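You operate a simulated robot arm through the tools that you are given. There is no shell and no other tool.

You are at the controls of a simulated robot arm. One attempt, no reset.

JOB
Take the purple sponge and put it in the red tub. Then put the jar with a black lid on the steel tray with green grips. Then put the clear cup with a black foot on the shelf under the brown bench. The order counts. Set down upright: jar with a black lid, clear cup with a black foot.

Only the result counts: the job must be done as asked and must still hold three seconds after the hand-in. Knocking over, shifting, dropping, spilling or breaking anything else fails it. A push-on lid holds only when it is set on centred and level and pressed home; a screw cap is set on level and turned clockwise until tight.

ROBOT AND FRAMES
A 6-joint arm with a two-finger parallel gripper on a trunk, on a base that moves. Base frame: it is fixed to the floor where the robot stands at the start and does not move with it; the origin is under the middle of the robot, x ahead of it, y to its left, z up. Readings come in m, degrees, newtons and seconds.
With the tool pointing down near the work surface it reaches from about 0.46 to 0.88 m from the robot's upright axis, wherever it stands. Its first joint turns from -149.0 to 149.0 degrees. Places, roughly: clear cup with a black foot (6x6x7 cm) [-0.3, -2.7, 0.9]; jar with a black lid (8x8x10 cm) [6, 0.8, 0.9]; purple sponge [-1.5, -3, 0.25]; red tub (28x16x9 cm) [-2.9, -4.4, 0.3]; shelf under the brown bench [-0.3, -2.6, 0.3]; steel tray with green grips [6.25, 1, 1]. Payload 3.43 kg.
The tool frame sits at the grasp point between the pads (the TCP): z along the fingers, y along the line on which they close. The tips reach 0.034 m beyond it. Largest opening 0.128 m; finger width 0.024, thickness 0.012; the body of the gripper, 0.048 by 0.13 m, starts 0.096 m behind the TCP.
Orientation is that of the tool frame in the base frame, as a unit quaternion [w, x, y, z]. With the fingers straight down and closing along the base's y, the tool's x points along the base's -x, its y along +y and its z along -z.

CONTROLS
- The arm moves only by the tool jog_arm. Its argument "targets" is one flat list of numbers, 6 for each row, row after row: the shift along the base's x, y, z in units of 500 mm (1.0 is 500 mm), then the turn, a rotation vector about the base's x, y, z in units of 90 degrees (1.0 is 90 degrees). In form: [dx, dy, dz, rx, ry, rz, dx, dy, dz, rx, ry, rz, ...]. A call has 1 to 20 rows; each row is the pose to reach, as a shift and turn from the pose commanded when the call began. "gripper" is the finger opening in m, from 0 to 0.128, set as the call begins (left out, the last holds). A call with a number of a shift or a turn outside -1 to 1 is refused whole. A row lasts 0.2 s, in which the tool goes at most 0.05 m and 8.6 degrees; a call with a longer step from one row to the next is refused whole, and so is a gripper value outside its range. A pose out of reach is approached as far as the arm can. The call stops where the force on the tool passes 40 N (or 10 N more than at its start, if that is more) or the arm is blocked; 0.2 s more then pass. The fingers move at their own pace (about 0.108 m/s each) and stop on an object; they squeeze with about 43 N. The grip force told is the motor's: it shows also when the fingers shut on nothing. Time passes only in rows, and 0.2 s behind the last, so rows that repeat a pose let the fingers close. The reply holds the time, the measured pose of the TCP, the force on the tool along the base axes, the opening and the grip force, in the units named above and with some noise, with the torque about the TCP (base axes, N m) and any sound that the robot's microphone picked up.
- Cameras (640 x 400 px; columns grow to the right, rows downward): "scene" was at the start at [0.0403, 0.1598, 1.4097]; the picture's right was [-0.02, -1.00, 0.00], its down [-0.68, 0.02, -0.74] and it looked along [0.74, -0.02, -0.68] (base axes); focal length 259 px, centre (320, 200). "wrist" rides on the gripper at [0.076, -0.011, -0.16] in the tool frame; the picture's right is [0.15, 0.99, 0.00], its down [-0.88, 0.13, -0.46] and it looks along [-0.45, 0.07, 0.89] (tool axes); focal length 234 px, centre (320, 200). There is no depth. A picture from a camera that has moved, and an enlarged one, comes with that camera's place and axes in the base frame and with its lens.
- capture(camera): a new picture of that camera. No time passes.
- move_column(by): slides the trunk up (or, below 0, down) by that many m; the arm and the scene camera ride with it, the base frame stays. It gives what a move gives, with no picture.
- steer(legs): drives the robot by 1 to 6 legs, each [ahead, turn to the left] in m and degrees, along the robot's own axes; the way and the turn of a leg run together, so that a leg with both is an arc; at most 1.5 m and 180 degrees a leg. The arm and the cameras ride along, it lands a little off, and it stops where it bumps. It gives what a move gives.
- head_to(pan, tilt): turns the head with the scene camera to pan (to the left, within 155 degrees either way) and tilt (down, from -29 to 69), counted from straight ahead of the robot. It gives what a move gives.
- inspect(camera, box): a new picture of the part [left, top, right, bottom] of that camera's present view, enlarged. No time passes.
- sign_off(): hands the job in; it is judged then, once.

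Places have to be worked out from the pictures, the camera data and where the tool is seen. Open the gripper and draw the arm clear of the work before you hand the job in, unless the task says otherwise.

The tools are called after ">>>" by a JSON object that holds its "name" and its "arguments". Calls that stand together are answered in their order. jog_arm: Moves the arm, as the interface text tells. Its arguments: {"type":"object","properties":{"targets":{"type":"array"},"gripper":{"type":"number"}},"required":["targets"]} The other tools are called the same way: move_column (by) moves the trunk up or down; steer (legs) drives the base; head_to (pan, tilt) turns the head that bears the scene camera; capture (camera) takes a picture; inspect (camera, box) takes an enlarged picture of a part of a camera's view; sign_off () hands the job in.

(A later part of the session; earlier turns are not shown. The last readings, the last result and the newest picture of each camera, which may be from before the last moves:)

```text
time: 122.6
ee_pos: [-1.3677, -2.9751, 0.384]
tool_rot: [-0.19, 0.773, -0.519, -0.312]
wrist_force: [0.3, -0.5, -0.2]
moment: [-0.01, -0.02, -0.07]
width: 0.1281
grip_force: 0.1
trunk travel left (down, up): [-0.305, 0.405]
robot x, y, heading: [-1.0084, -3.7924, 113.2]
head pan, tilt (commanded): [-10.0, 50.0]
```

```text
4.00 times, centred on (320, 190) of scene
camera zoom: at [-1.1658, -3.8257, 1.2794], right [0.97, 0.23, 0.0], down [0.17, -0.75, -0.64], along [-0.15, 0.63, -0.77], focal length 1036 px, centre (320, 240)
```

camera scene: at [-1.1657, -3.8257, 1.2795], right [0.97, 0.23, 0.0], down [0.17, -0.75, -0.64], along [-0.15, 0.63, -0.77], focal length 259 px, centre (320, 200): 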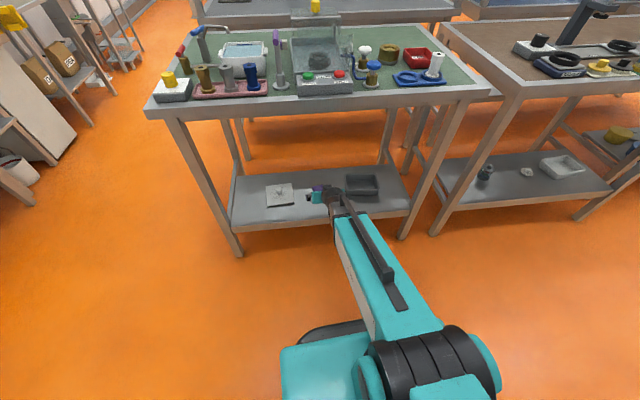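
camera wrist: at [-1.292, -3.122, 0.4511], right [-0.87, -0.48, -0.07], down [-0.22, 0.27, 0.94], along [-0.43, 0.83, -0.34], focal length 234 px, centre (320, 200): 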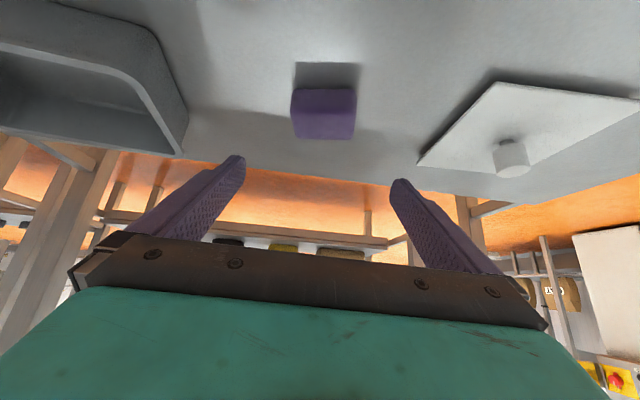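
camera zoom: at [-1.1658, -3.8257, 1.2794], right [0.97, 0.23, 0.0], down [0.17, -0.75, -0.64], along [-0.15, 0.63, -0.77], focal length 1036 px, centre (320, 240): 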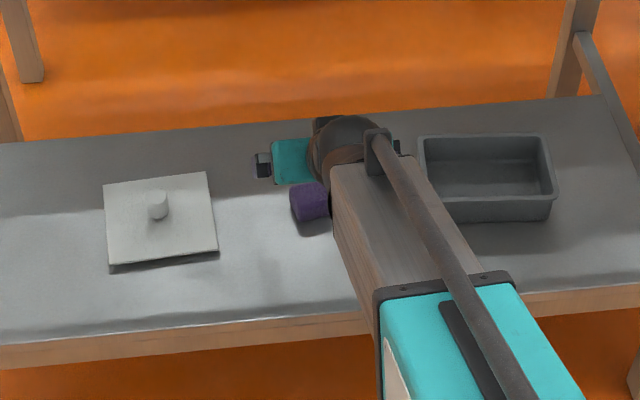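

Combining both wrist views, the sponge is at about (-1.375,-2.959), centre z 0.294, shelf near 0.282. I'll lower the fingers around it with a few millimetres left above the shelf, then close.

>>> {"name": "jog_arm", "arguments": {"targets": [-0.002, 0.005, -0.043, 0, 0, 0, -0.0044, 0.01, -0.086, 0, 0, 0, -0.0066, 0.0142, -0.128, 0, 0, 0]}}

>>> {"name": "capture", "arguments": {"camera": "wrist"}}

>>> {"name": "jog_arm", "arguments": {"targets": [0, 0, 0, 0, 0, 0, 0, 0, 0, 0, 0, 0, 0, 0, 0, 0, 0, 0, 0, 0, 0, 0, 0, 0, 0, 0, 0, 0, 0, 0], "gripper": 0.0}}

>>> {"name": "capture", "arguments": {"camera": "wrist"}}

```text
time: 123.4
ee_pos: [-1.37, -2.9723, 0.3207]
tool_rot: [-0.19, 0.772, -0.519, -0.312]
wrist_force: [0.0, -0.5, -0.4]
moment: [0.01, -0.01, 0.01]
width: 0.128
grip_force: 0.1
trunk travel left (down, up): [-0.305, 0.405]
robot x, y, heading: [-1.0117, -3.7944, 113.4]
head pan, tilt (commanded): [-10.0, 50.0]
```

```text
taken
camera wrist: at [-1.2947, -3.1174, 0.3862], right [-0.87, -0.48, -0.07], down [-0.22, 0.27, 0.94], along [-0.43, 0.83, -0.34], focal length 234 px, centre (320, 200)
```

wrist: 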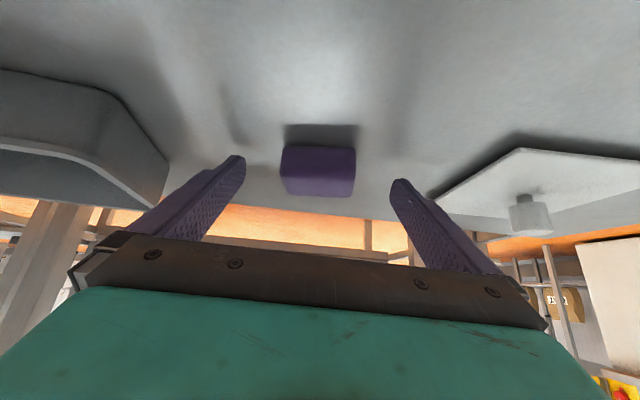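

```text
time: 124.6
ee_pos: [-1.3699, -2.9709, 0.3215]
tool_rot: [-0.19, 0.772, -0.52, -0.312]
wrist_force: [-0.3, -0.4, 0.3]
moment: [-0.01, -0.02, 0.05]
width: 0.0594
grip_force: 42.9
trunk travel left (down, up): [-0.305, 0.405]
robot x, y, heading: [-1.0101, -3.7927, 113.1]
head pan, tilt (commanded): [-10.0, 50.0]
```

```text
taken
camera wrist: at [-1.2946, -3.1174, 0.3866], right [-0.87, -0.48, -0.07], down [-0.22, 0.27, 0.94], along [-0.43, 0.83, -0.34], focal length 234 px, centre (320, 200)
```

wrist: 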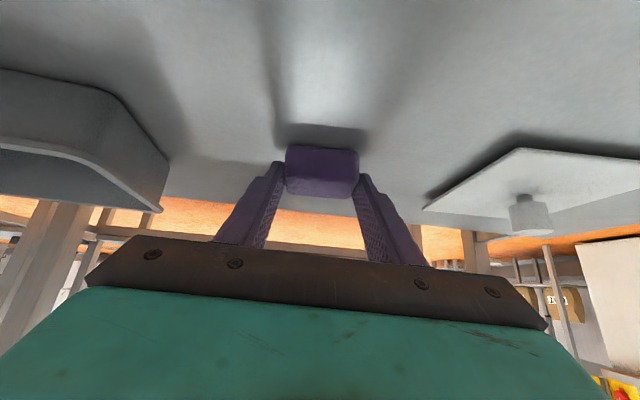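

The fingers stopped on the sponge at 59 mm with full grip. I'll lift it and draw it back out from under the bench.

>>> {"name": "jog_arm", "arguments": {"targets": [0, 0, 0.04, 0, 0, 0, 0, 0, 0.1, 0, 0, 0, 0, 0, 0.16, 0, 0, 0, 0.03, -0.068, 0.19, 0, 0, 0, 0.065, -0.146, 0.21, 0, 0, 0, 0.1, -0.224, 0.23, 0, 0, 0, 0.135, -0.302, 0.25, 0, 0, 0, 0.17, -0.38, 0.27, 0, 0, 0]}}

>>> {"name": "capture", "arguments": {"camera": "wrist"}}

>>> {"name": "capture", "arguments": {"camera": "scene"}}

```text
time: 126.4
ee_pos: [-1.2947, -3.1494, 0.4532]
tool_rot: [-0.19, 0.772, -0.52, -0.312]
wrist_force: [-0.3, 0.7, -0.4]
moment: [0.01, 0.05, -0.01]
width: 0.0582
grip_force: 42.9
out of reach, approached as far as the arm can: row 8
trunk travel left (down, up): [-0.305, 0.405]
robot x, y, heading: [-1.0091, -3.792, 113.4]
head pan, tilt (commanded): [-10.0, 50.0]
```

```text
taken
camera wrist: at [-1.2187, -3.2955, 0.5199], right [-0.87, -0.48, -0.07], down [-0.22, 0.27, 0.94], along [-0.43, 0.83, -0.34], focal length 234 px, centre (320, 200)
```

wrist: 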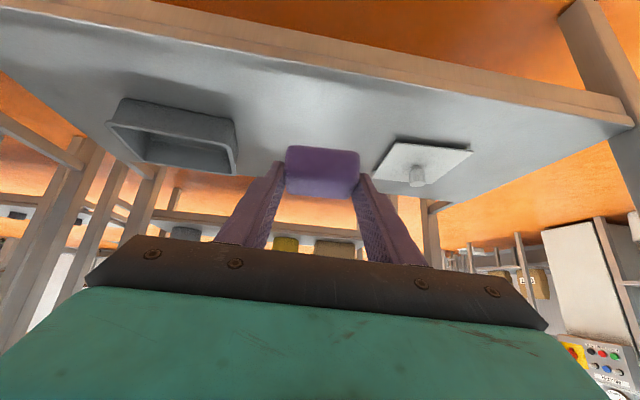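

```text
taken
camera scene: at [-1.1659, -3.8254, 1.2794], right [0.97, 0.23, 0.0], down [0.17, -0.75, -0.64], along [-0.15, 0.63, -0.77], focal length 259 px, centre (320, 200)
```

scene: 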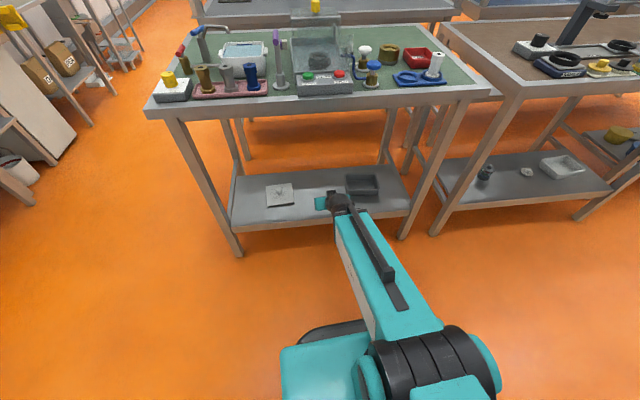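

The sponge is held securely and is clear of the bench. I'll turn left to face the side-wall tables and drive toward the tub, then look.

>>> {"name": "steer", "arguments": {"legs": [[0, 86.5], [1.0, 0]]}}

>>> {"name": "head_to", "arguments": {"pan": -8, "tilt": 50}}

>>> {"name": "capture", "arguments": {"camera": "scene"}}

>>> {"name": "capture", "arguments": {"camera": "wrist"}}

```text
time: 130.6
ee_pos: [-1.7109, -3.8289, 0.4528]
tool_rot: [0.019, 0.931, 0.009, -0.364]
wrist_force: [-0.2, -0.7, -0.1]
moment: [0.06, 0.05, -0.06]
width: 0.058
grip_force: 43.1
trunk travel left (down, up): [-0.305, 0.405]
robot x, y, heading: [-1.0117, -3.8279, 179.8]
head pan, tilt (commanded): [-10.0, 50.0]
stopped in leg 1: the robot was blocked; the commanded pose is now the measured one
```

```text
time: 131.2
ee_pos: [-1.7112, -3.8284, 0.4536]
tool_rot: [0.02, 0.931, 0.009, -0.365]
wrist_force: [-0.2, 0.4, 0.4]
moment: [-0.02, 0.04, 0.01]
width: 0.0581
grip_force: 42.5
trunk travel left (down, up): [-0.305, 0.405]
robot x, y, heading: [-1.0113, -3.8253, 179.9]
head pan, tilt (commanded): [-8.0, 50.0]
```

```text
taken
camera scene: at [-1.041, -3.9872, 1.2794], right [0.14, 0.99, 0.0], down [0.76, -0.11, -0.64], along [-0.64, 0.09, -0.77], focal length 259 px, centre (320, 200)
```

scene: 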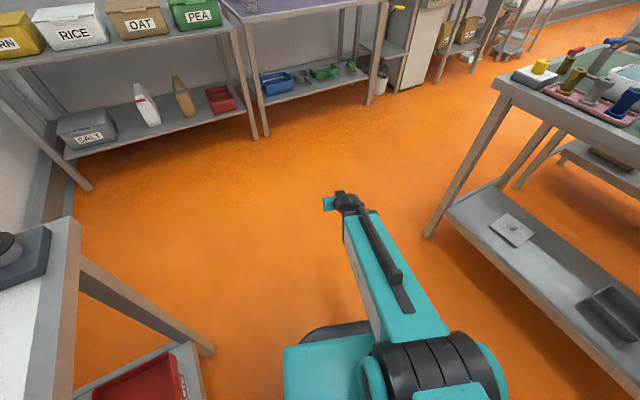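

```text
taken
camera wrist: at [-1.548, -3.8106, 0.5199], right [0.14, -0.99, -0.07], down [-0.33, -0.11, 0.94], along [-0.93, -0.11, -0.34], focal length 234 px, centre (320, 200)
```

wrist: 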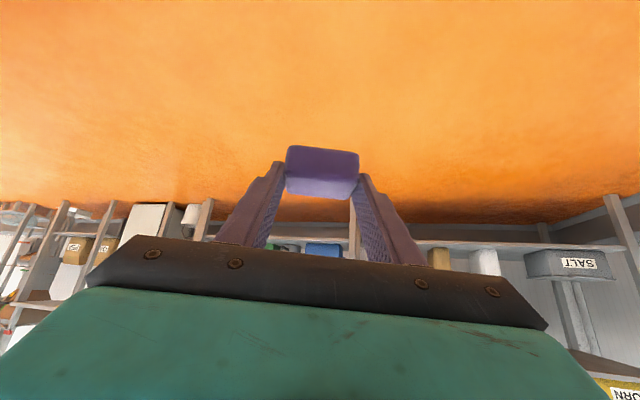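

The turn was blocked at heading 180°, probably by my body against the wall bench on my left. I'll look down to the left and rear to see what is touching and whether anything moved.

>>> {"name": "head_to", "arguments": {"pan": 90, "tilt": 65}}

>>> {"name": "capture", "arguments": {"camera": "scene"}}

>>> {"name": "head_to", "arguments": {"pan": 150, "tilt": 60}}

>>> {"name": "capture", "arguments": {"camera": "scene"}}

>>> {"name": "head_to", "arguments": {"pan": 40, "tilt": 60}}

>>> {"name": "capture", "arguments": {"camera": "scene"}}

>>> {"name": "head_to", "arguments": {"pan": -140, "tilt": 55}}

>>> {"name": "capture", "arguments": {"camera": "scene"}}

```text
time: 132.9
ee_pos: [-1.7124, -3.8293, 0.453]
tool_rot: [0.019, 0.93, 0.009, -0.366]
wrist_force: [0.0, -0.8, -0.3]
moment: [-0.02, -0.01, -0.02]
width: 0.0584
grip_force: 43.1
trunk travel left (down, up): [-0.305, 0.405]
robot x, y, heading: [-1.0078, -3.8278, 179.7]
head pan, tilt (commanded): [90.0, 65.0]
```

```text
taken
camera scene: at [-0.9652, -4.0591, 1.2613], right [-1.0, 0.01, 0.0], down [0.01, 0.91, -0.42], along [0.0, -0.42, -0.91], focal length 259 px, centre (320, 200)
```

scene: 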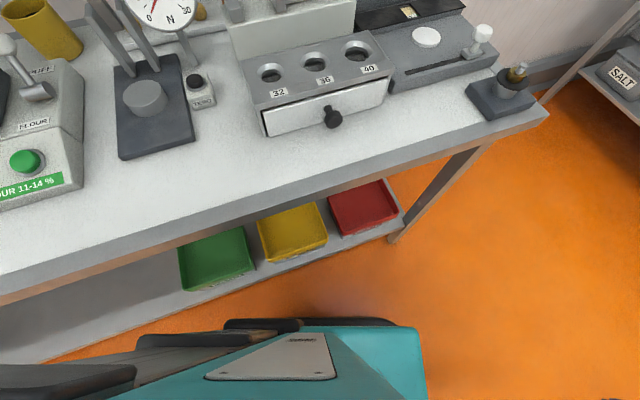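

```text
time: 134.2
ee_pos: [-1.7109, -3.8297, 0.4539]
tool_rot: [0.019, 0.931, 0.009, -0.365]
wrist_force: [1.0, 0.8, -1.0]
moment: [0.05, -0.01, 0.0]
width: 0.0578
grip_force: 42.7
trunk travel left (down, up): [-0.305, 0.405]
robot x, y, heading: [-1.0111, -3.8304, 179.5]
head pan, tilt (commanded): [150.0, 60.0]
```

```text
taken
camera scene: at [-0.9073, -4.0321, 1.2668], right [-0.51, -0.86, 0.0], down [-0.75, 0.44, -0.5], along [0.43, -0.25, -0.87], focal length 259 px, centre (320, 200)
```

scene: 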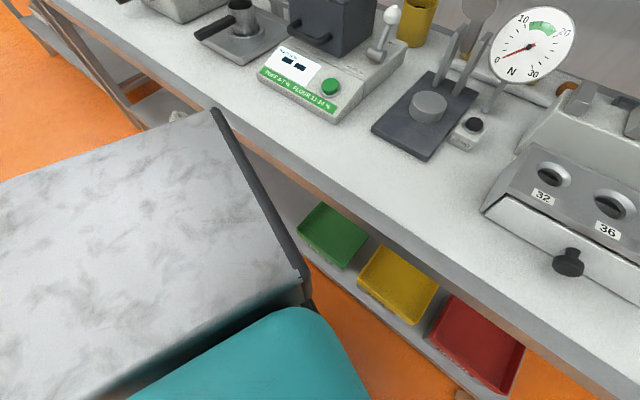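

```text
time: 136.1
ee_pos: [-1.7113, -3.8285, 0.4527]
tool_rot: [0.02, 0.931, 0.009, -0.365]
wrist_force: [0.3, -0.1, 0.0]
moment: [-0.01, 0.01, 0.03]
width: 0.0586
grip_force: 43.2
trunk travel left (down, up): [-0.305, 0.405]
robot x, y, heading: [-1.0127, -3.8277, 179.9]
head pan, tilt (commanded): [40.0, 60.0]
```

```text
taken
camera scene: at [-1.0161, -4.041, 1.2669], right [-0.64, 0.77, 0.0], down [0.67, 0.55, -0.5], along [-0.38, -0.32, -0.87], focal length 259 px, centre (320, 200)
```

scene: 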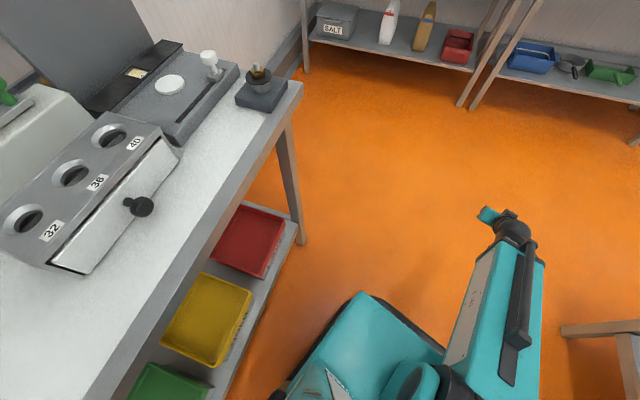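

```text
time: 138.8
ee_pos: [-1.71, -3.8294, 0.4536]
tool_rot: [0.02, 0.931, 0.009, -0.365]
wrist_force: [0.6, -0.2, -0.8]
moment: [-0.01, 0.05, -0.04]
width: 0.0584
grip_force: 43.3
trunk travel left (down, up): [-0.305, 0.405]
robot x, y, heading: [-1.0078, -3.8258, 179.7]
head pan, tilt (commanded): [-140.0, 55.0]
```

```text
taken
camera scene: at [-0.9093, -3.9523, 1.2729], right [0.64, -0.77, 0.0], down [-0.63, -0.52, -0.57], along [0.44, 0.37, -0.82], focal length 259 px, centre (320, 200)
```

scene: 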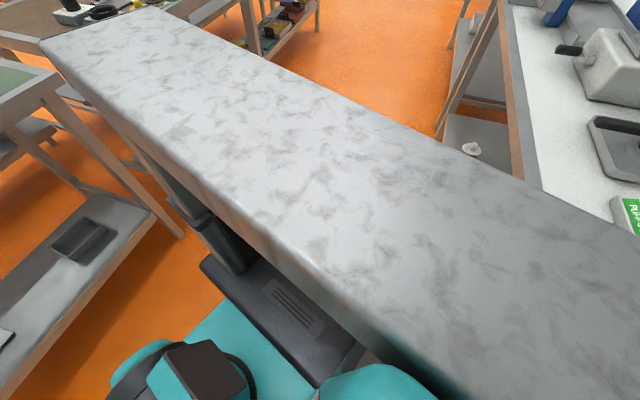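

The wall bench front is nearer than I judged (about 0.43 m from my axis), so a body corner met its edge; nothing on it appears disturbed. Driving ahead in this heading takes me away from it, so I'll go forward first and then finish the turn.

>>> {"name": "steer", "arguments": {"legs": [[0.55, 0], [0, 20]]}}

>>> {"name": "head_to", "arguments": {"pan": -8, "tilt": 45}}

>>> {"name": "capture", "arguments": {"camera": "scene"}}

>>> {"name": "head_to", "arguments": {"pan": 120, "tilt": 40}}

>>> {"name": "capture", "arguments": {"camera": "scene"}}

```text
time: 143.7
ee_pos: [-2.2177, -4.0668, 0.4538]
tool_rot: [0.083, 0.915, 0.172, -0.356]
wrist_force: [-0.6, -0.6, -0.1]
moment: [0.01, -0.02, -0.03]
width: 0.0583
grip_force: 43.1
trunk travel left (down, up): [-0.305, 0.405]
robot x, y, heading: [-1.5525, -3.8344, -160.9]
head pan, tilt (commanded): [-140.0, 55.0]
```

```text
time: 145.9
ee_pos: [-2.2165, -4.0679, 0.453]
tool_rot: [0.083, 0.915, 0.171, -0.356]
wrist_force: [0.0, 0.0, -0.3]
moment: [-0.02, -0.01, 0.04]
width: 0.0584
grip_force: 42.9
trunk travel left (down, up): [-0.305, 0.405]
robot x, y, heading: [-1.5523, -3.8341, -160.9]
head pan, tilt (commanded): [-8.0, 45.0]
```

```text
taken
camera scene: at [-1.5356, -3.9956, 1.2863], right [-0.19, 0.98, 0.0], down [0.69, 0.14, -0.71], along [-0.69, -0.14, -0.71], focal length 259 px, centre (320, 200)
```

scene: 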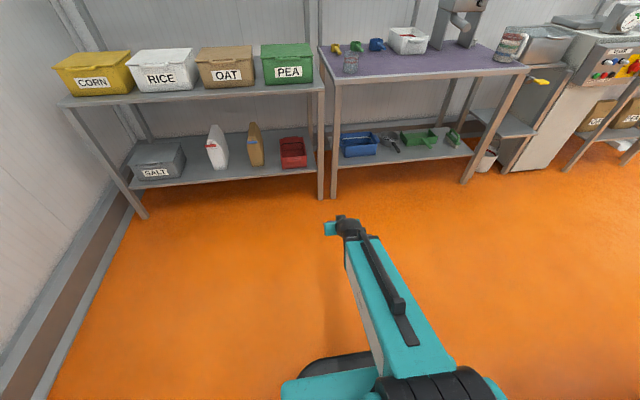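

```text
time: 147.9
ee_pos: [-2.2164, -4.0667, 0.4543]
tool_rot: [0.083, 0.915, 0.172, -0.356]
wrist_force: [-0.1, -0.4, -0.5]
moment: [0.02, 0.0, 0.02]
width: 0.0585
grip_force: 43.0
trunk travel left (down, up): [-0.305, 0.405]
robot x, y, heading: [-1.5538, -3.8352, -160.9]
head pan, tilt (commanded): [120.0, 40.0]
```

```text
taken
camera scene: at [-1.3915, -4.0353, 1.2936], right [-0.65, -0.76, 0.0], down [-0.49, 0.42, -0.77], along [0.58, -0.5, -0.64], focal length 259 px, centre (320, 200)
```

scene: 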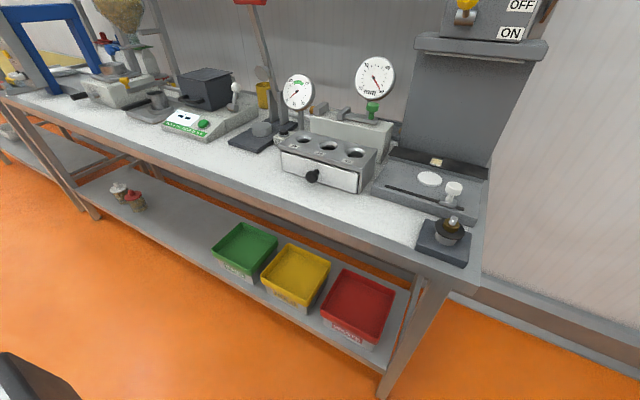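

Nothing was disturbed. The tub centre works out to about (-2.88,-4.45,0.31), slightly left of my path, with a table leg just right of it, so I'll shift left while approaching and stop short of the shelf.

>>> {"name": "steer", "arguments": {"legs": [[0, 14.4], [0.56, 0], [0, -13.5]]}}

>>> {"name": "head_to", "arguments": {"pan": 0, "tilt": 52}}

>>> {"name": "capture", "arguments": {"camera": "scene"}}

>>> {"name": "capture", "arguments": {"camera": "wrist"}}

```text
time: 153.7
ee_pos: [-2.6719, -4.3962, 0.4534]
tool_rot: [0.088, 0.913, 0.184, -0.354]
wrist_force: [-0.3, -0.5, -0.3]
moment: [0.06, 0.02, 0.02]
width: 0.0583
grip_force: 42.9
trunk travel left (down, up): [-0.305, 0.405]
robot x, y, heading: [-2.0193, -4.1397, -158.6]
head pan, tilt (commanded): [120.0, 40.0]
```

```text
time: 155.7
ee_pos: [-2.6719, -4.3949, 0.4538]
tool_rot: [0.087, 0.913, 0.183, -0.355]
wrist_force: [0.1, -0.5, 0.7]
moment: [0.04, 0.03, -0.02]
width: 0.0582
grip_force: 43.3
trunk travel left (down, up): [-0.305, 0.405]
robot x, y, heading: [-2.015, -4.1354, -158.7]
head pan, tilt (commanded): [0.0, 52.0]
```

```text
taken
camera scene: at [-1.9851, -4.3074, 1.2768], right [-0.36, 0.93, 0.0], down [0.73, 0.28, -0.62], along [-0.57, -0.22, -0.79], focal length 259 px, centre (320, 200)
```

scene: 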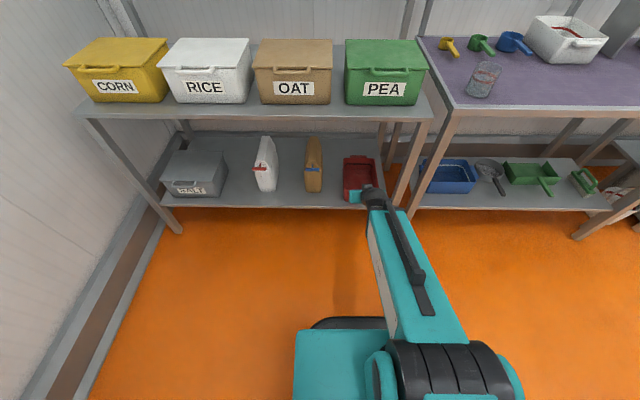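

```text
taken
camera wrist: at [-2.5265, -4.3184, 0.5199], right [0.49, -0.87, -0.07], down [-0.27, -0.23, 0.94], along [-0.83, -0.44, -0.34], focal length 234 px, centre (320, 200)
```

wrist: 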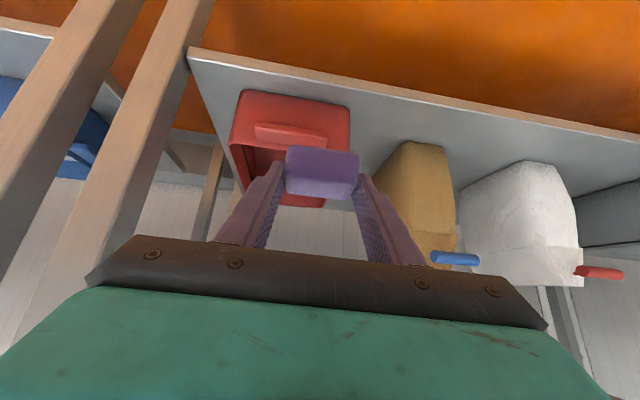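

The tub is now just ahead with its opening partly behind the gripper. I'll zoom the wrist and scene views to fix its rim position.

>>> {"name": "inspect", "arguments": {"camera": "wrist", "box": [180, 40, 420, 220]}}

>>> {"name": "inspect", "arguments": {"camera": "scene", "box": [280, 130, 440, 230]}}

```text
2.22 times, centred on (300, 130) of wrist
camera zoom: at [-2.5265, -4.3184, 0.5199], right [0.49, -0.87, -0.07], down [-0.27, -0.23, 0.94], along [-0.83, -0.44, -0.34], focal length 520 px, centre (364, 356)
```

zoom: 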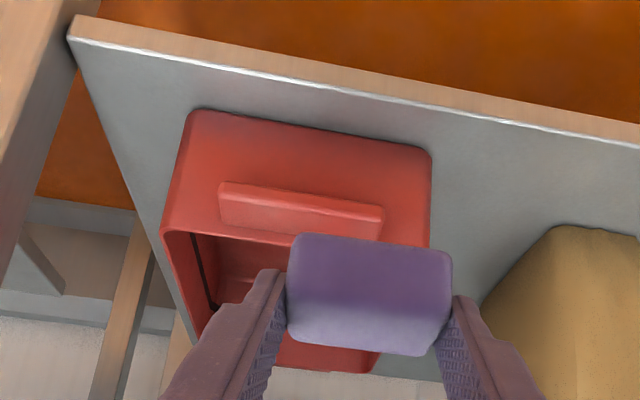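

```text
4.00 times, centred on (360, 180) of scene
camera zoom: at [-1.9851, -4.3074, 1.2768], right [-0.36, 0.93, 0.0], down [0.73, 0.28, -0.62], along [-0.57, -0.22, -0.79], focal length 1036 px, centre (160, 280)
```

zoom: 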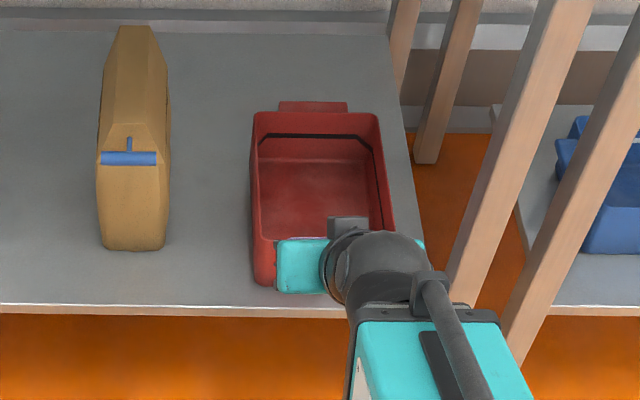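

Assuming a rim height of 0.35, the back rim comes out 0.16 m wide as stated, so the tub centre is about (-2.870,-4.431). I'll carry the sponge over the tub above rim height and check before lowering.

>>> {"name": "jog_arm", "arguments": {"targets": [-0.078, -0.014, -0.004, 0, 0, -0.008, -0.157, -0.0276, -0.008, 0, 0, -0.016, -0.235, -0.041, -0.012, 0, 0, -0.024, -0.314, -0.055, -0.016, 0, 0, -0.032, -0.392, -0.069, -0.02, 0, 0, -0.04]}}

>>> {"name": "capture", "arguments": {"camera": "wrist"}}

>>> {"name": "inspect", "arguments": {"camera": "scene", "box": [280, 110, 440, 210]}}

```text
time: 156.9
ee_pos: [-2.8648, -4.4319, 0.4427]
tool_rot: [0.076, 0.918, 0.154, -0.356]
wrist_force: [0.4, 0.3, -0.1]
moment: [0.01, -0.02, 0.01]
width: 0.0583
grip_force: 43.2
trunk travel left (down, up): [-0.305, 0.405]
robot x, y, heading: [-2.0208, -4.1403, -159.2]
head pan, tilt (commanded): [0.0, 52.0]
```

```text
taken
camera wrist: at [-2.7164, -4.3634, 0.5091], right [0.44, -0.9, -0.07], down [-0.28, -0.21, 0.94], along [-0.85, -0.39, -0.35], focal length 234 px, centre (320, 200)
```

wrist: 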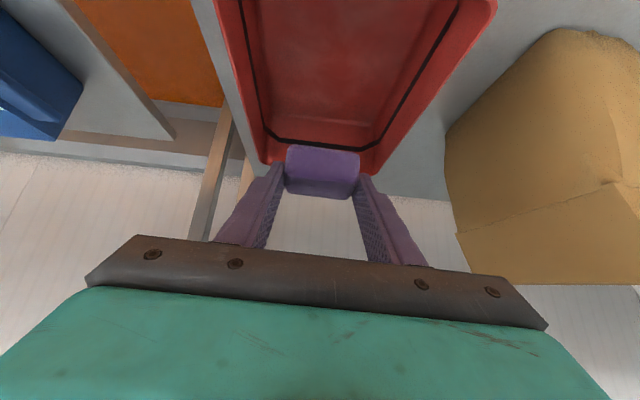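

```text
4.00 times, centred on (360, 160) of scene
camera zoom: at [-1.985, -4.3073, 1.2768], right [-0.36, 0.93, 0.0], down [0.74, 0.28, -0.62], along [-0.57, -0.22, -0.79], focal length 1036 px, centre (160, 360)
```

zoom: 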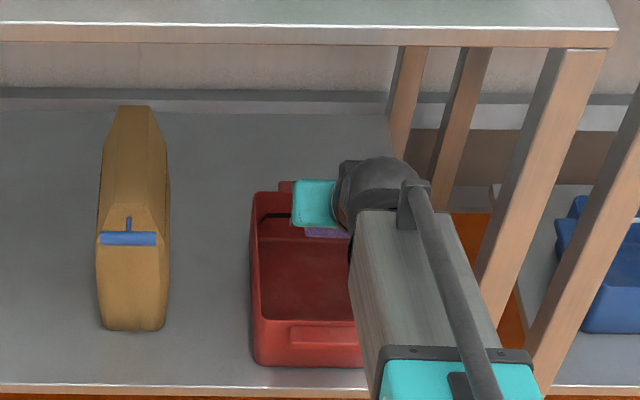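

The sponge is centred over the tub from both views. I'll lower it to about 1 cm above the tub floor and then open the fingers modestly.

>>> {"name": "jog_arm", "arguments": {"targets": [0, 0, -0.065, 0, 0, 0, 0, 0, -0.13, 0, 0, 0, 0, 0, -0.19, 0, 0, 0, 0, 0, -0.245, 0, 0, 0]}}

>>> {"name": "capture", "arguments": {"camera": "wrist"}}

>>> {"name": "inspect", "arguments": {"camera": "scene", "box": [280, 110, 440, 210]}}

```text
time: 157.9
ee_pos: [-2.8671, -4.4302, 0.3208]
tool_rot: [0.077, 0.918, 0.155, -0.357]
wrist_force: [0.2, 0.1, 0.2]
moment: [-0.02, -0.02, 0.01]
width: 0.058
grip_force: 43.0
trunk travel left (down, up): [-0.305, 0.405]
robot x, y, heading: [-2.0198, -4.1356, -159.0]
head pan, tilt (commanded): [0.0, 52.0]
```

```text
taken
camera wrist: at [-2.7179, -4.3616, 0.3866], right [0.44, -0.9, -0.07], down [-0.28, -0.21, 0.94], along [-0.85, -0.39, -0.34], focal length 234 px, centre (320, 200)
```

wrist: 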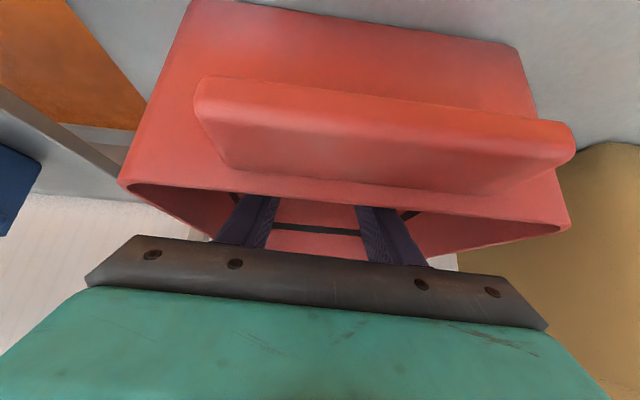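

```text
4.00 times, centred on (360, 160) of scene
camera zoom: at [-1.9851, -4.3073, 1.2768], right [-0.36, 0.93, 0.0], down [0.74, 0.28, -0.62], along [-0.57, -0.22, -0.79], focal length 1036 px, centre (160, 360)
```

zoom: 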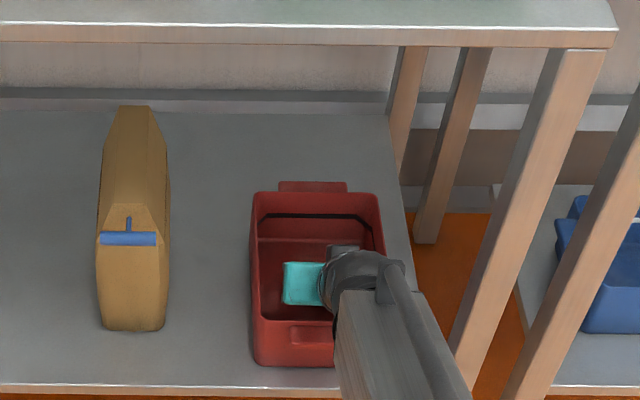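

The fingers are inside the tub with no contact forces. I'll open to 90 mm and let the sponge settle.

>>> {"name": "jog_arm", "arguments": {"targets": [0, 0, 0, 0, 0, 0, 0, 0, 0, 0, 0, 0, 0, 0, 0, 0, 0, 0, 0, 0, 0, 0, 0, 0], "gripper": 0.09}}

>>> {"name": "jog_arm", "arguments": {"targets": [0, 0, 0.065, 0, 0, 0, 0, 0, 0.13, 0, 0, 0, 0, 0, 0.19, 0, 0, 0, 0, 0, 0.245, 0, 0, 0]}}

>>> {"name": "capture", "arguments": {"camera": "wrist"}}

```text
time: 158.9
ee_pos: [-2.8677, -4.4292, 0.3205]
tool_rot: [0.076, 0.918, 0.155, -0.357]
wrist_force: [0.7, 0.6, -0.5]
moment: [-0.01, -0.02, 0.03]
width: 0.0903
grip_force: 0.0
trunk travel left (down, up): [-0.305, 0.405]
robot x, y, heading: [-2.0158, -4.1383, -158.8]
head pan, tilt (commanded): [0.0, 52.0]
```

```text
time: 159.9
ee_pos: [-2.8675, -4.4297, 0.4451]
tool_rot: [0.075, 0.918, 0.153, -0.357]
wrist_force: [0.2, -0.3, -0.6]
moment: [-0.01, 0.02, -0.01]
width: 0.0902
grip_force: 0.0
trunk travel left (down, up): [-0.305, 0.405]
robot x, y, heading: [-2.0195, -4.1373, -159.0]
head pan, tilt (commanded): [0.0, 52.0]
```

```text
taken
camera wrist: at [-2.7174, -4.3617, 0.5128], right [0.44, -0.9, -0.07], down [-0.28, -0.21, 0.94], along [-0.85, -0.39, -0.35], focal length 234 px, centre (320, 200)
```

wrist: 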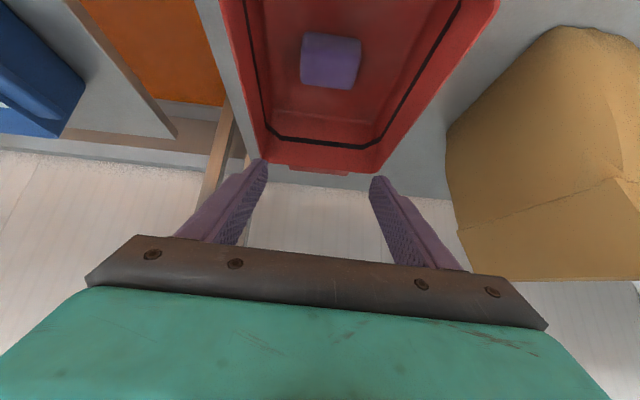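

The sponge lies flat inside the tub. I'll draw the arm back clear of the shelf and bring the tool upright and close to my axis before turning around.

>>> {"name": "jog_arm", "arguments": {"targets": [0.08, 0.014, 0.01, 0, 0, 0, 0.16, 0.028, 0.02, 0, 0, 0, 0.24, 0.042, 0.02, 0, 0, 0, 0.32, 0.056, 0.02, 0, 0, 0, 0.39, 0.07, 0.02, 0, 0, 0, 0.42, 0.084, 0.03, 0.025, -0.0635, 0, 0.45, 0.1, 0.045, 0.05, -0.127, 0, 0.48, 0.115, 0.06, 0.0745, -0.19, 0, 0.51, 0.125, 0.075, 0.0995, -0.254, 0, 0.53, 0.135, 0.09, 0.124, -0.317, 0, 0.555, 0.145, 0.1, 0.149, -0.38, 0, 0.579, 0.153, 0.11, 0.174, -0.444, 0], "gripper": 0.06}}

>>> {"name": "capture", "arguments": {"camera": "scene"}}

```text
time: 162.5
ee_pos: [-2.5768, -4.3532, 0.4983]
tool_rot: [0.0, 0.986, 0.166, 0.002]
wrist_force: [-0.4, -0.4, 0.9]
moment: [0.01, 0.01, 0.04]
width: 0.06
grip_force: 0.0
out of reach, approached as far as the arm can: row 6, 7, 8
trunk travel left (down, up): [-0.305, 0.405]
robot x, y, heading: [-2.0166, -4.1383, -159.0]
head pan, tilt (commanded): [0.0, 52.0]
```

```text
taken
camera scene: at [-1.9851, -4.3073, 1.2768], right [-0.36, 0.93, 0.0], down [0.74, 0.28, -0.62], along [-0.57, -0.22, -0.79], focal length 259 px, centre (320, 200)
```

scene: 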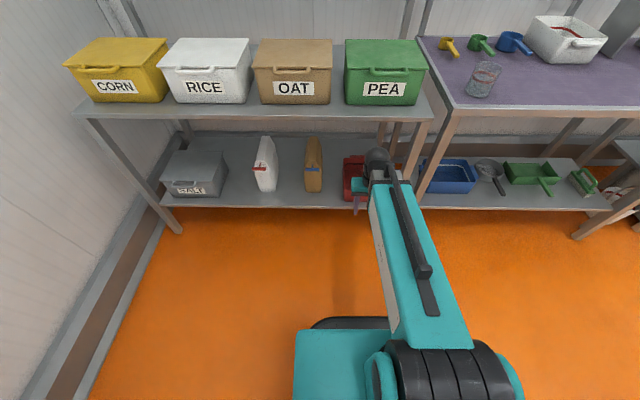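

The arm is compact now. I'll turn right to face along the back aisle and drive into it, staying near its centre, then look at the brown bench and the way ahead.

>>> {"name": "steer", "arguments": {"legs": [[0, -176.8], [1.4, 0]]}}

>>> {"name": "move_column", "arguments": {"by": 0.3}}

>>> {"name": "head_to", "arguments": {"pan": 0, "tilt": 25}}

>>> {"name": "capture", "arguments": {"camera": "scene"}}

>>> {"name": "head_to", "arguments": {"pan": 50, "tilt": 40}}

>>> {"name": "capture", "arguments": {"camera": "scene"}}

```text
time: 171.3
ee_pos: [-1.5506, -3.7681, 0.4981]
tool_rot: [-0.001, -0.311, 0.95, -0.001]
wrist_force: [-0.2, 0.0, -0.7]
moment: [0.01, 0.01, 0.01]
width: 0.0598
grip_force: 0.0
trunk travel left (down, up): [-0.305, 0.405]
robot x, y, heading: [-1.9744, -4.1929, 37.8]
head pan, tilt (commanded): [0.0, 52.0]
stopped in leg 1: the robot was blocked; the commanded pose is now the measured one
```

```text
time: 174.3
ee_pos: [-1.5515, -3.7696, 0.7984]
tool_rot: [0.0, -0.311, 0.951, 0.0]
wrist_force: [0.2, 0.3, 0.6]
moment: [0.01, -0.03, 0.01]
width: 0.06
grip_force: 0.0
trunk travel left (down, up): [-0.605, 0.105]
robot x, y, heading: [-1.9727, -4.1941, 37.9]
head pan, tilt (commanded): [0.0, 52.0]
```

```text
time: 175.2
ee_pos: [-1.55, -3.7686, 0.7989]
tool_rot: [-0.001, -0.31, 0.951, 0.0]
wrist_force: [0.6, 0.6, -0.4]
moment: [0.0, 0.0, 0.03]
width: 0.06
grip_force: 0.0
trunk travel left (down, up): [-0.605, 0.105]
robot x, y, heading: [-1.9752, -4.1944, 37.9]
head pan, tilt (commanded): [0.0, 25.0]
```

```text
taken
camera scene: at [-2.0419, -4.0312, 1.6168], right [0.61, -0.79, 0.0], down [-0.33, -0.26, -0.91], along [0.72, 0.56, -0.42], focal length 259 px, centre (320, 200)
```

scene: 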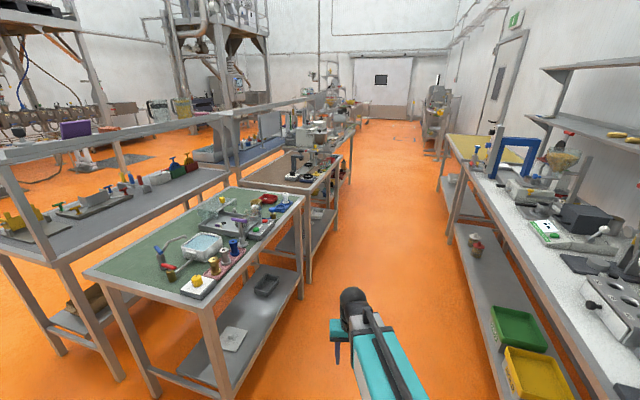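

```text
time: 176.4
ee_pos: [-1.5507, -3.7684, 0.8004]
tool_rot: [-0.001, -0.31, 0.951, 0.001]
wrist_force: [0.0, -0.1, -0.1]
moment: [0.04, -0.02, 0.0]
width: 0.0601
grip_force: 0.1
trunk travel left (down, up): [-0.605, 0.105]
robot x, y, heading: [-1.9749, -4.1981, 37.7]
head pan, tilt (commanded): [50.0, 40.0]
```

```text
taken
camera scene: at [-2.1114, -4.0027, 1.5936], right [1.0, -0.04, 0.0], down [-0.02, -0.64, -0.77], along [0.03, 0.77, -0.64], focal length 259 px, centre (320, 200)
```

scene: 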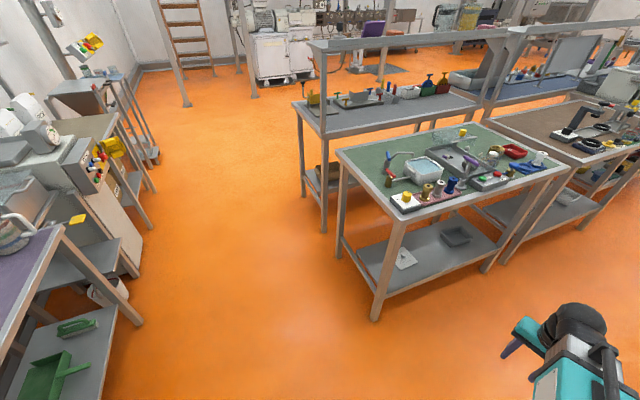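

The turn stopped early again at heading 38°, so something of mine is near the wall bench corner. I'll look down to my right and rear to find the contact.

>>> {"name": "head_to", "arguments": {"pan": -45, "tilt": 55}}

>>> {"name": "capture", "arguments": {"camera": "scene"}}

>>> {"name": "head_to", "arguments": {"pan": -100, "tilt": 50}}

>>> {"name": "capture", "arguments": {"camera": "scene"}}

>>> {"name": "head_to", "arguments": {"pan": -150, "tilt": 40}}

>>> {"name": "capture", "arguments": {"camera": "scene"}}

>>> {"name": "head_to", "arguments": {"pan": 150, "tilt": 45}}

>>> {"name": "capture", "arguments": {"camera": "scene"}}

```text
time: 178.1
ee_pos: [-1.5506, -3.7693, 0.7992]
tool_rot: [-0.002, -0.31, 0.951, 0.0]
wrist_force: [0.2, -0.6, 0.7]
moment: [0.01, 0.02, -0.03]
width: 0.0601
grip_force: 0.0
trunk travel left (down, up): [-0.605, 0.105]
robot x, y, heading: [-1.9759, -4.1936, 37.7]
head pan, tilt (commanded): [-45.0, 55.0]
```

```text
taken
camera scene: at [-2.0432, -4.0966, 1.5729], right [-0.12, -0.99, 0.0], down [-0.81, 0.1, -0.57], along [0.57, -0.07, -0.82], focal length 259 px, centre (320, 200)
```

scene: 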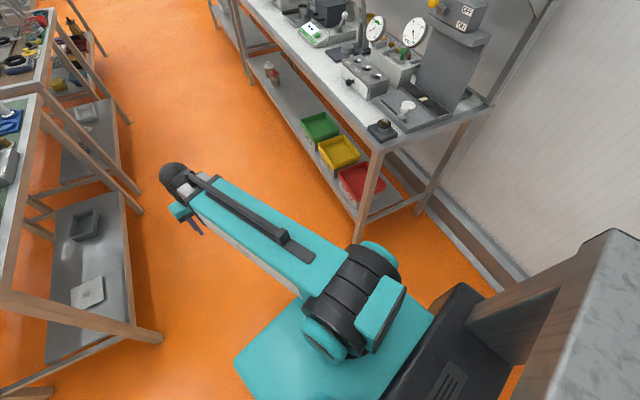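

```text
time: 179.3
ee_pos: [-1.5502, -3.7692, 0.7989]
tool_rot: [-0.001, -0.31, 0.951, 0.001]
wrist_force: [0.0, 0.0, -0.1]
moment: [-0.01, 0.01, 0.0]
width: 0.0599
grip_force: 0.2
trunk travel left (down, up): [-0.605, 0.105]
robot x, y, heading: [-1.972, -4.1945, 37.9]
head pan, tilt (commanded): [-100.0, 50.0]
```

```text
taken
camera scene: at [-2.0787, -4.1557, 1.5794], right [-0.88, -0.47, 0.0], down [-0.36, 0.68, -0.64], along [0.3, -0.57, -0.77], focal length 259 px, centre (320, 200)
```

scene: 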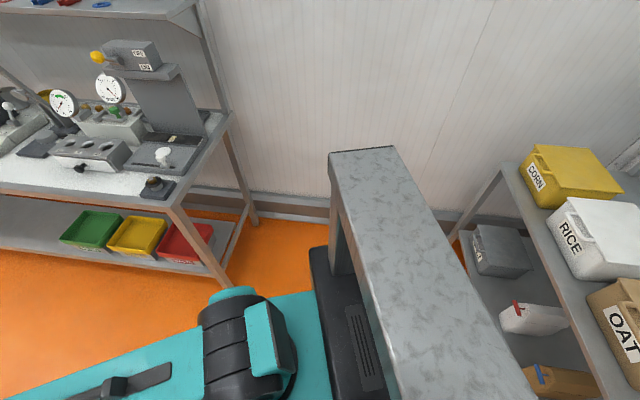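

```text
time: 180.5
ee_pos: [-1.5512, -3.7689, 0.7989]
tool_rot: [-0.001, -0.31, 0.951, 0.001]
wrist_force: [-0.7, -0.8, 0.7]
moment: [0.03, -0.02, -0.02]
width: 0.0601
grip_force: 0.2
trunk travel left (down, up): [-0.605, 0.105]
robot x, y, heading: [-1.9733, -4.1961, 38.0]
head pan, tilt (commanded): [-150.0, 40.0]
```

```text
taken
camera scene: at [-2.1468, -4.1664, 1.5936], right [-0.93, 0.38, 0.0], down [0.24, 0.6, -0.77], along [-0.29, -0.71, -0.64], focal length 259 px, centre (320, 200)
```

scene: 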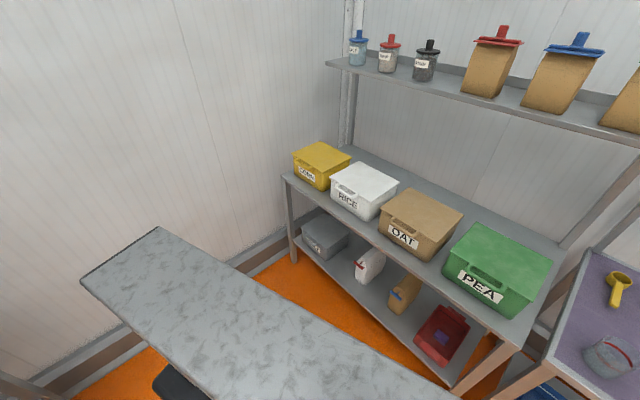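

```text
time: 184.6
ee_pos: [-1.5499, -3.7681, 0.7991]
tool_rot: [-0.001, -0.311, 0.95, 0.001]
wrist_force: [0.0, -0.5, -0.1]
moment: [-0.02, -0.01, -0.03]
width: 0.06
grip_force: 0.1
trunk travel left (down, up): [-0.605, 0.105]
robot x, y, heading: [-1.9748, -4.1945, 37.9]
head pan, tilt (commanded): [150.0, 45.0]
```

```text
taken
camera scene: at [-2.1953, -4.0987, 1.5863], right [-0.14, 0.99, 0.0], down [0.7, 0.1, -0.71], along [-0.7, -0.1, -0.71], focal length 259 px, centre (320, 200)
```

scene: 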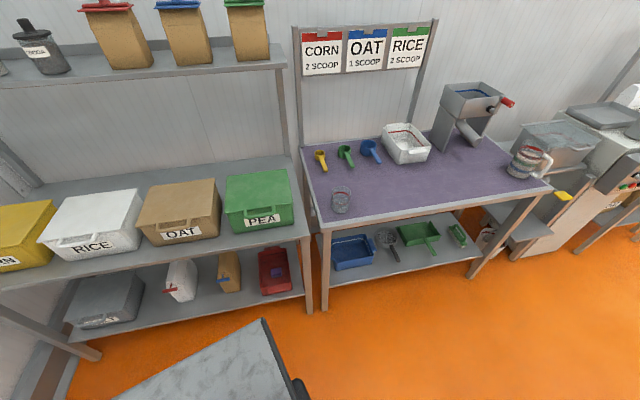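

Nothing has visibly moved, and the sponge still sits in the tub. I suspect my rear came close to the tub table behind me, so I'll ease forward a little and then continue turning in small steps.

>>> {"name": "steer", "arguments": {"legs": [[0.25, 0]]}}

>>> {"name": "steer", "arguments": {"legs": [[0, -8]]}}

```text
time: 186.6
ee_pos: [-1.3502, -3.6178, 0.7974]
tool_rot: [-0.001, -0.309, 0.951, 0.0]
wrist_force: [0.9, 0.0, 0.0]
moment: [-0.01, -0.02, -0.03]
width: 0.0601
grip_force: 0.1
trunk travel left (down, up): [-0.605, 0.105]
robot x, y, heading: [-1.7761, -4.0406, 37.8]
head pan, tilt (commanded): [150.0, 45.0]
```

```text
time: 187.7
ee_pos: [-1.2952, -3.6833, 0.7993]
tool_rot: [-0.001, -0.241, 0.971, 0.0]
wrist_force: [-0.7, 0.6, 1.4]
moment: [0.0, 0.0, 0.02]
width: 0.0599
grip_force: 0.2
trunk travel left (down, up): [-0.605, 0.105]
robot x, y, heading: [-1.7774, -4.0417, 30.1]
head pan, tilt (commanded): [150.0, 45.0]
```

Moving forward freed the turn. I'll ease into the centre of the back aisle with small heading corrections and keep going straight along it.

>>> {"name": "steer", "arguments": {"legs": [[0.55, 0], [0, -10], [0.9, 0]]}}

>>> {"name": "head_to", "arguments": {"pan": 60, "tilt": 35}}

>>> {"name": "capture", "arguments": {"camera": "scene"}}

>>> {"name": "head_to", "arguments": {"pan": 0, "tilt": 30}}

>>> {"name": "capture", "arguments": {"camera": "scene"}}

```text
time: 197.1
ee_pos: [0.0938, -3.2142, 0.7973]
tool_rot: [-0.002, -0.145, 0.989, -0.001]
wrist_force: [0.0, 0.1, -0.6]
moment: [0.01, 0.03, 0.0]
width: 0.0601
grip_force: 0.1
trunk travel left (down, up): [-0.605, 0.105]
robot x, y, heading: [-0.4489, -3.476, 18.7]
head pan, tilt (commanded): [150.0, 45.0]
```

```text
time: 198.7
ee_pos: [0.0926, -3.2147, 0.7982]
tool_rot: [-0.001, -0.146, 0.989, 0.0]
wrist_force: [0.4, 0.3, -0.1]
moment: [-0.01, 0.03, -0.01]
width: 0.06
grip_force: 0.1
trunk travel left (down, up): [-0.605, 0.105]
robot x, y, heading: [-0.445, -3.4734, 18.7]
head pan, tilt (commanded): [60.0, 35.0]
```

```text
taken
camera scene: at [-0.5289, -3.2435, 1.6012], right [0.98, -0.19, 0.0], down [-0.11, -0.56, -0.82], along [0.16, 0.8, -0.57], focal length 259 px, centre (320, 200)
```

scene: 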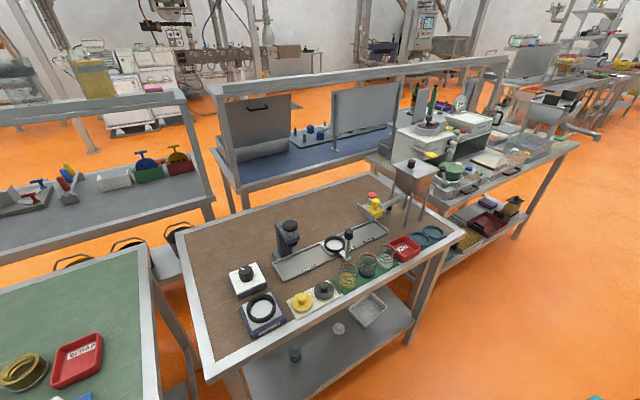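

```text
time: 200.0
ee_pos: [0.0932, -3.2152, 0.7998]
tool_rot: [-0.001, -0.145, 0.989, 0.0]
wrist_force: [0.4, 1.0, -0.1]
moment: [0.02, -0.03, 0.0]
width: 0.0598
grip_force: 0.3
trunk travel left (down, up): [-0.605, 0.105]
robot x, y, heading: [-0.4472, -3.4765, 19.1]
head pan, tilt (commanded): [0.0, 30.0]
```

```text
taken
camera scene: at [-0.4604, -3.3008, 1.609], right [0.32, -0.95, 0.0], down [-0.47, -0.16, -0.87], along [0.82, 0.28, -0.5], focal length 259 px, centre (320, 200)
```

scene: 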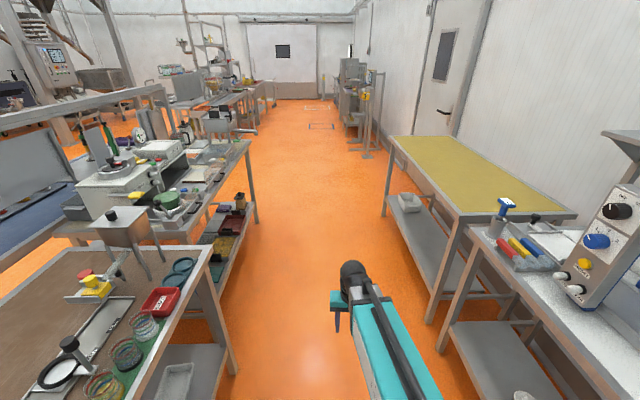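

I'm now beside the brown bench, which carries several clear cups in a row. I'll zoom in on them and on the shelf underneath while I'm here.

>>> {"name": "head_to", "arguments": {"pan": 60, "tilt": 40}}

>>> {"name": "inspect", "arguments": {"camera": "scene", "box": [220, 160, 460, 310]}}

>>> {"name": "inspect", "arguments": {"camera": "scene", "box": [200, 230, 460, 392]}}

>>> {"name": "inspect", "arguments": {"camera": "scene", "box": [320, 190, 440, 265]}}

```text
time: 201.3
ee_pos: [0.0924, -3.2125, 0.799]
tool_rot: [0.0, -0.145, 0.989, -0.001]
wrist_force: [-1.6, -0.6, -0.4]
moment: [0.0, 0.01, -0.01]
width: 0.06
grip_force: 0.1
trunk travel left (down, up): [-0.605, 0.105]
robot x, y, heading: [-0.4469, -3.4755, 19.1]
head pan, tilt (commanded): [60.0, 40.0]
```

```text
2.67 times, centred on (340, 235) of scene
camera zoom: at [-0.5293, -3.2465, 1.5936], right [0.98, -0.2, 0.0], down [-0.13, -0.63, -0.77], along [0.15, 0.75, -0.64], focal length 690 px, centre (267, 107)
```

zoom: 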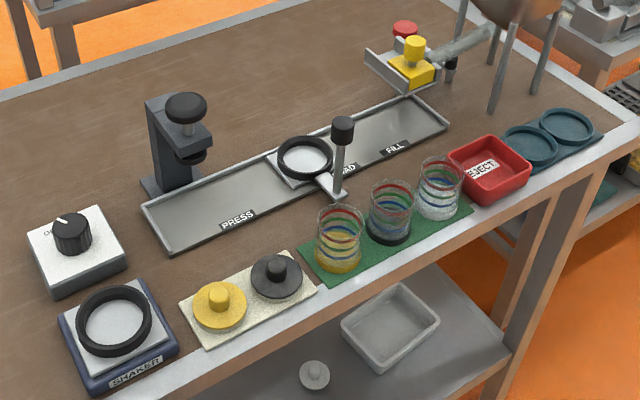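

```text
2.46 times, centred on (330, 311) of scene
camera zoom: at [-0.5293, -3.2465, 1.5936], right [0.98, -0.2, 0.0], down [-0.13, -0.63, -0.77], along [0.15, 0.75, -0.64], focal length 637 px, centre (295, -73)
```

zoom: 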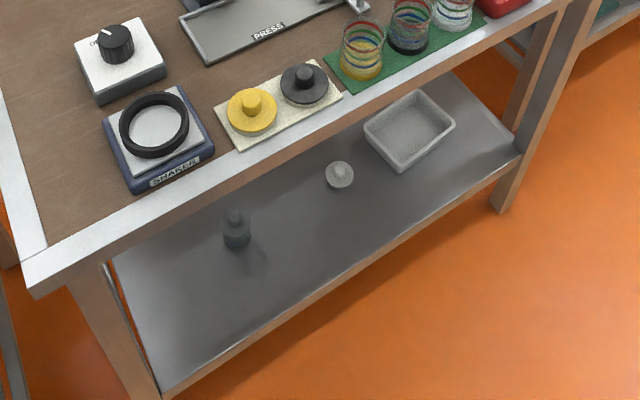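

```text
5.33 times, centred on (380, 228) of scene
camera zoom: at [-0.5293, -3.2465, 1.5936], right [0.98, -0.2, 0.0], down [-0.13, -0.63, -0.77], along [0.15, 0.75, -0.64], focal length 1381 px, centre (0, 53)
```

zoom: 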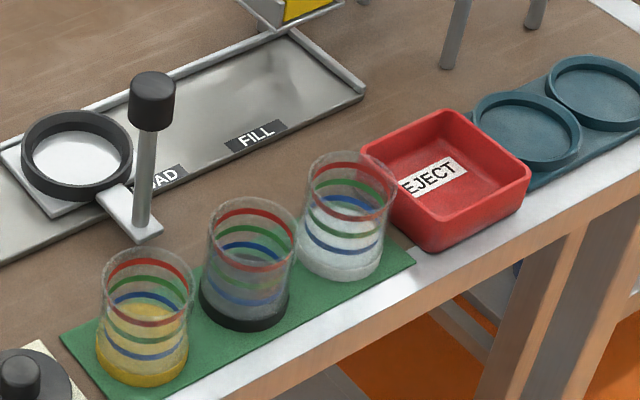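

The black-footed cup is the middle one of three on the green mat, near (-0.25,-2.69). The jar comes first, so I'll continue along the aisle toward it.

>>> {"name": "steer", "arguments": {"legs": [[0, 2], [1.5, 0], [1.5, 0]]}}

>>> {"name": "head_to", "arguments": {"pan": 10, "tilt": 20}}

>>> {"name": "capture", "arguments": {"camera": "scene"}}

>>> {"name": "inspect", "arguments": {"camera": "scene", "box": [200, 60, 440, 210]}}

```text
time: 218.2
ee_pos: [2.8646, -2.1015, 0.7989]
tool_rot: [-0.001, -0.166, 0.986, 0.0]
wrist_force: [-0.1, -0.3, 0.2]
moment: [-0.01, 0.02, 0.01]
width: 0.0601
grip_force: 0.0
trunk travel left (down, up): [-0.605, 0.105]
robot x, y, heading: [2.3324, -2.3841, 21.1]
head pan, tilt (commanded): [60.0, 40.0]
```

```text
time: 219.4
ee_pos: [2.8648, -2.101, 0.7993]
tool_rot: [-0.001, -0.165, 0.986, 0.0]
wrist_force: [0.4, 1.4, -0.5]
moment: [-0.01, -0.01, -0.02]
width: 0.06
grip_force: 0.1
trunk travel left (down, up): [-0.605, 0.105]
robot x, y, heading: [2.3395, -2.3831, 21.2]
head pan, tilt (commanded): [10.0, 20.0]
```

```text
taken
camera scene: at [2.3114, -2.1939, 1.625], right [0.52, -0.86, 0.0], down [-0.29, -0.18, -0.94], along [0.8, 0.49, -0.34], focal length 259 px, centre (320, 200)
```

scene: 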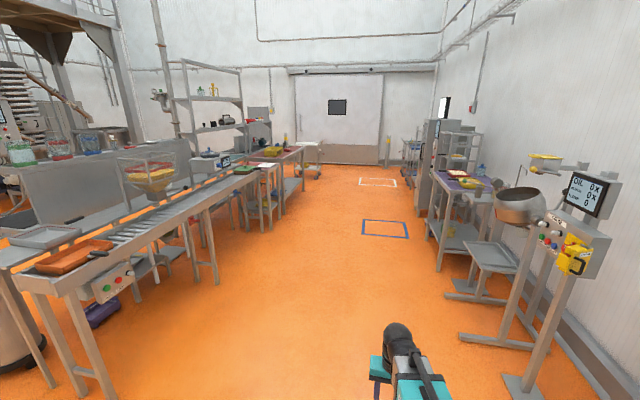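

```text
2.67 times, centred on (320, 135) of scene
camera zoom: at [2.3114, -2.1939, 1.625], right [0.52, -0.86, 0.0], down [-0.29, -0.18, -0.94], along [0.8, 0.49, -0.34], focal length 690 px, centre (320, 373)
```

zoom: 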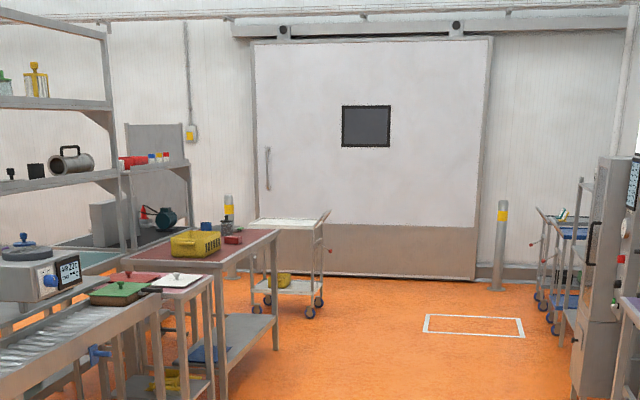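

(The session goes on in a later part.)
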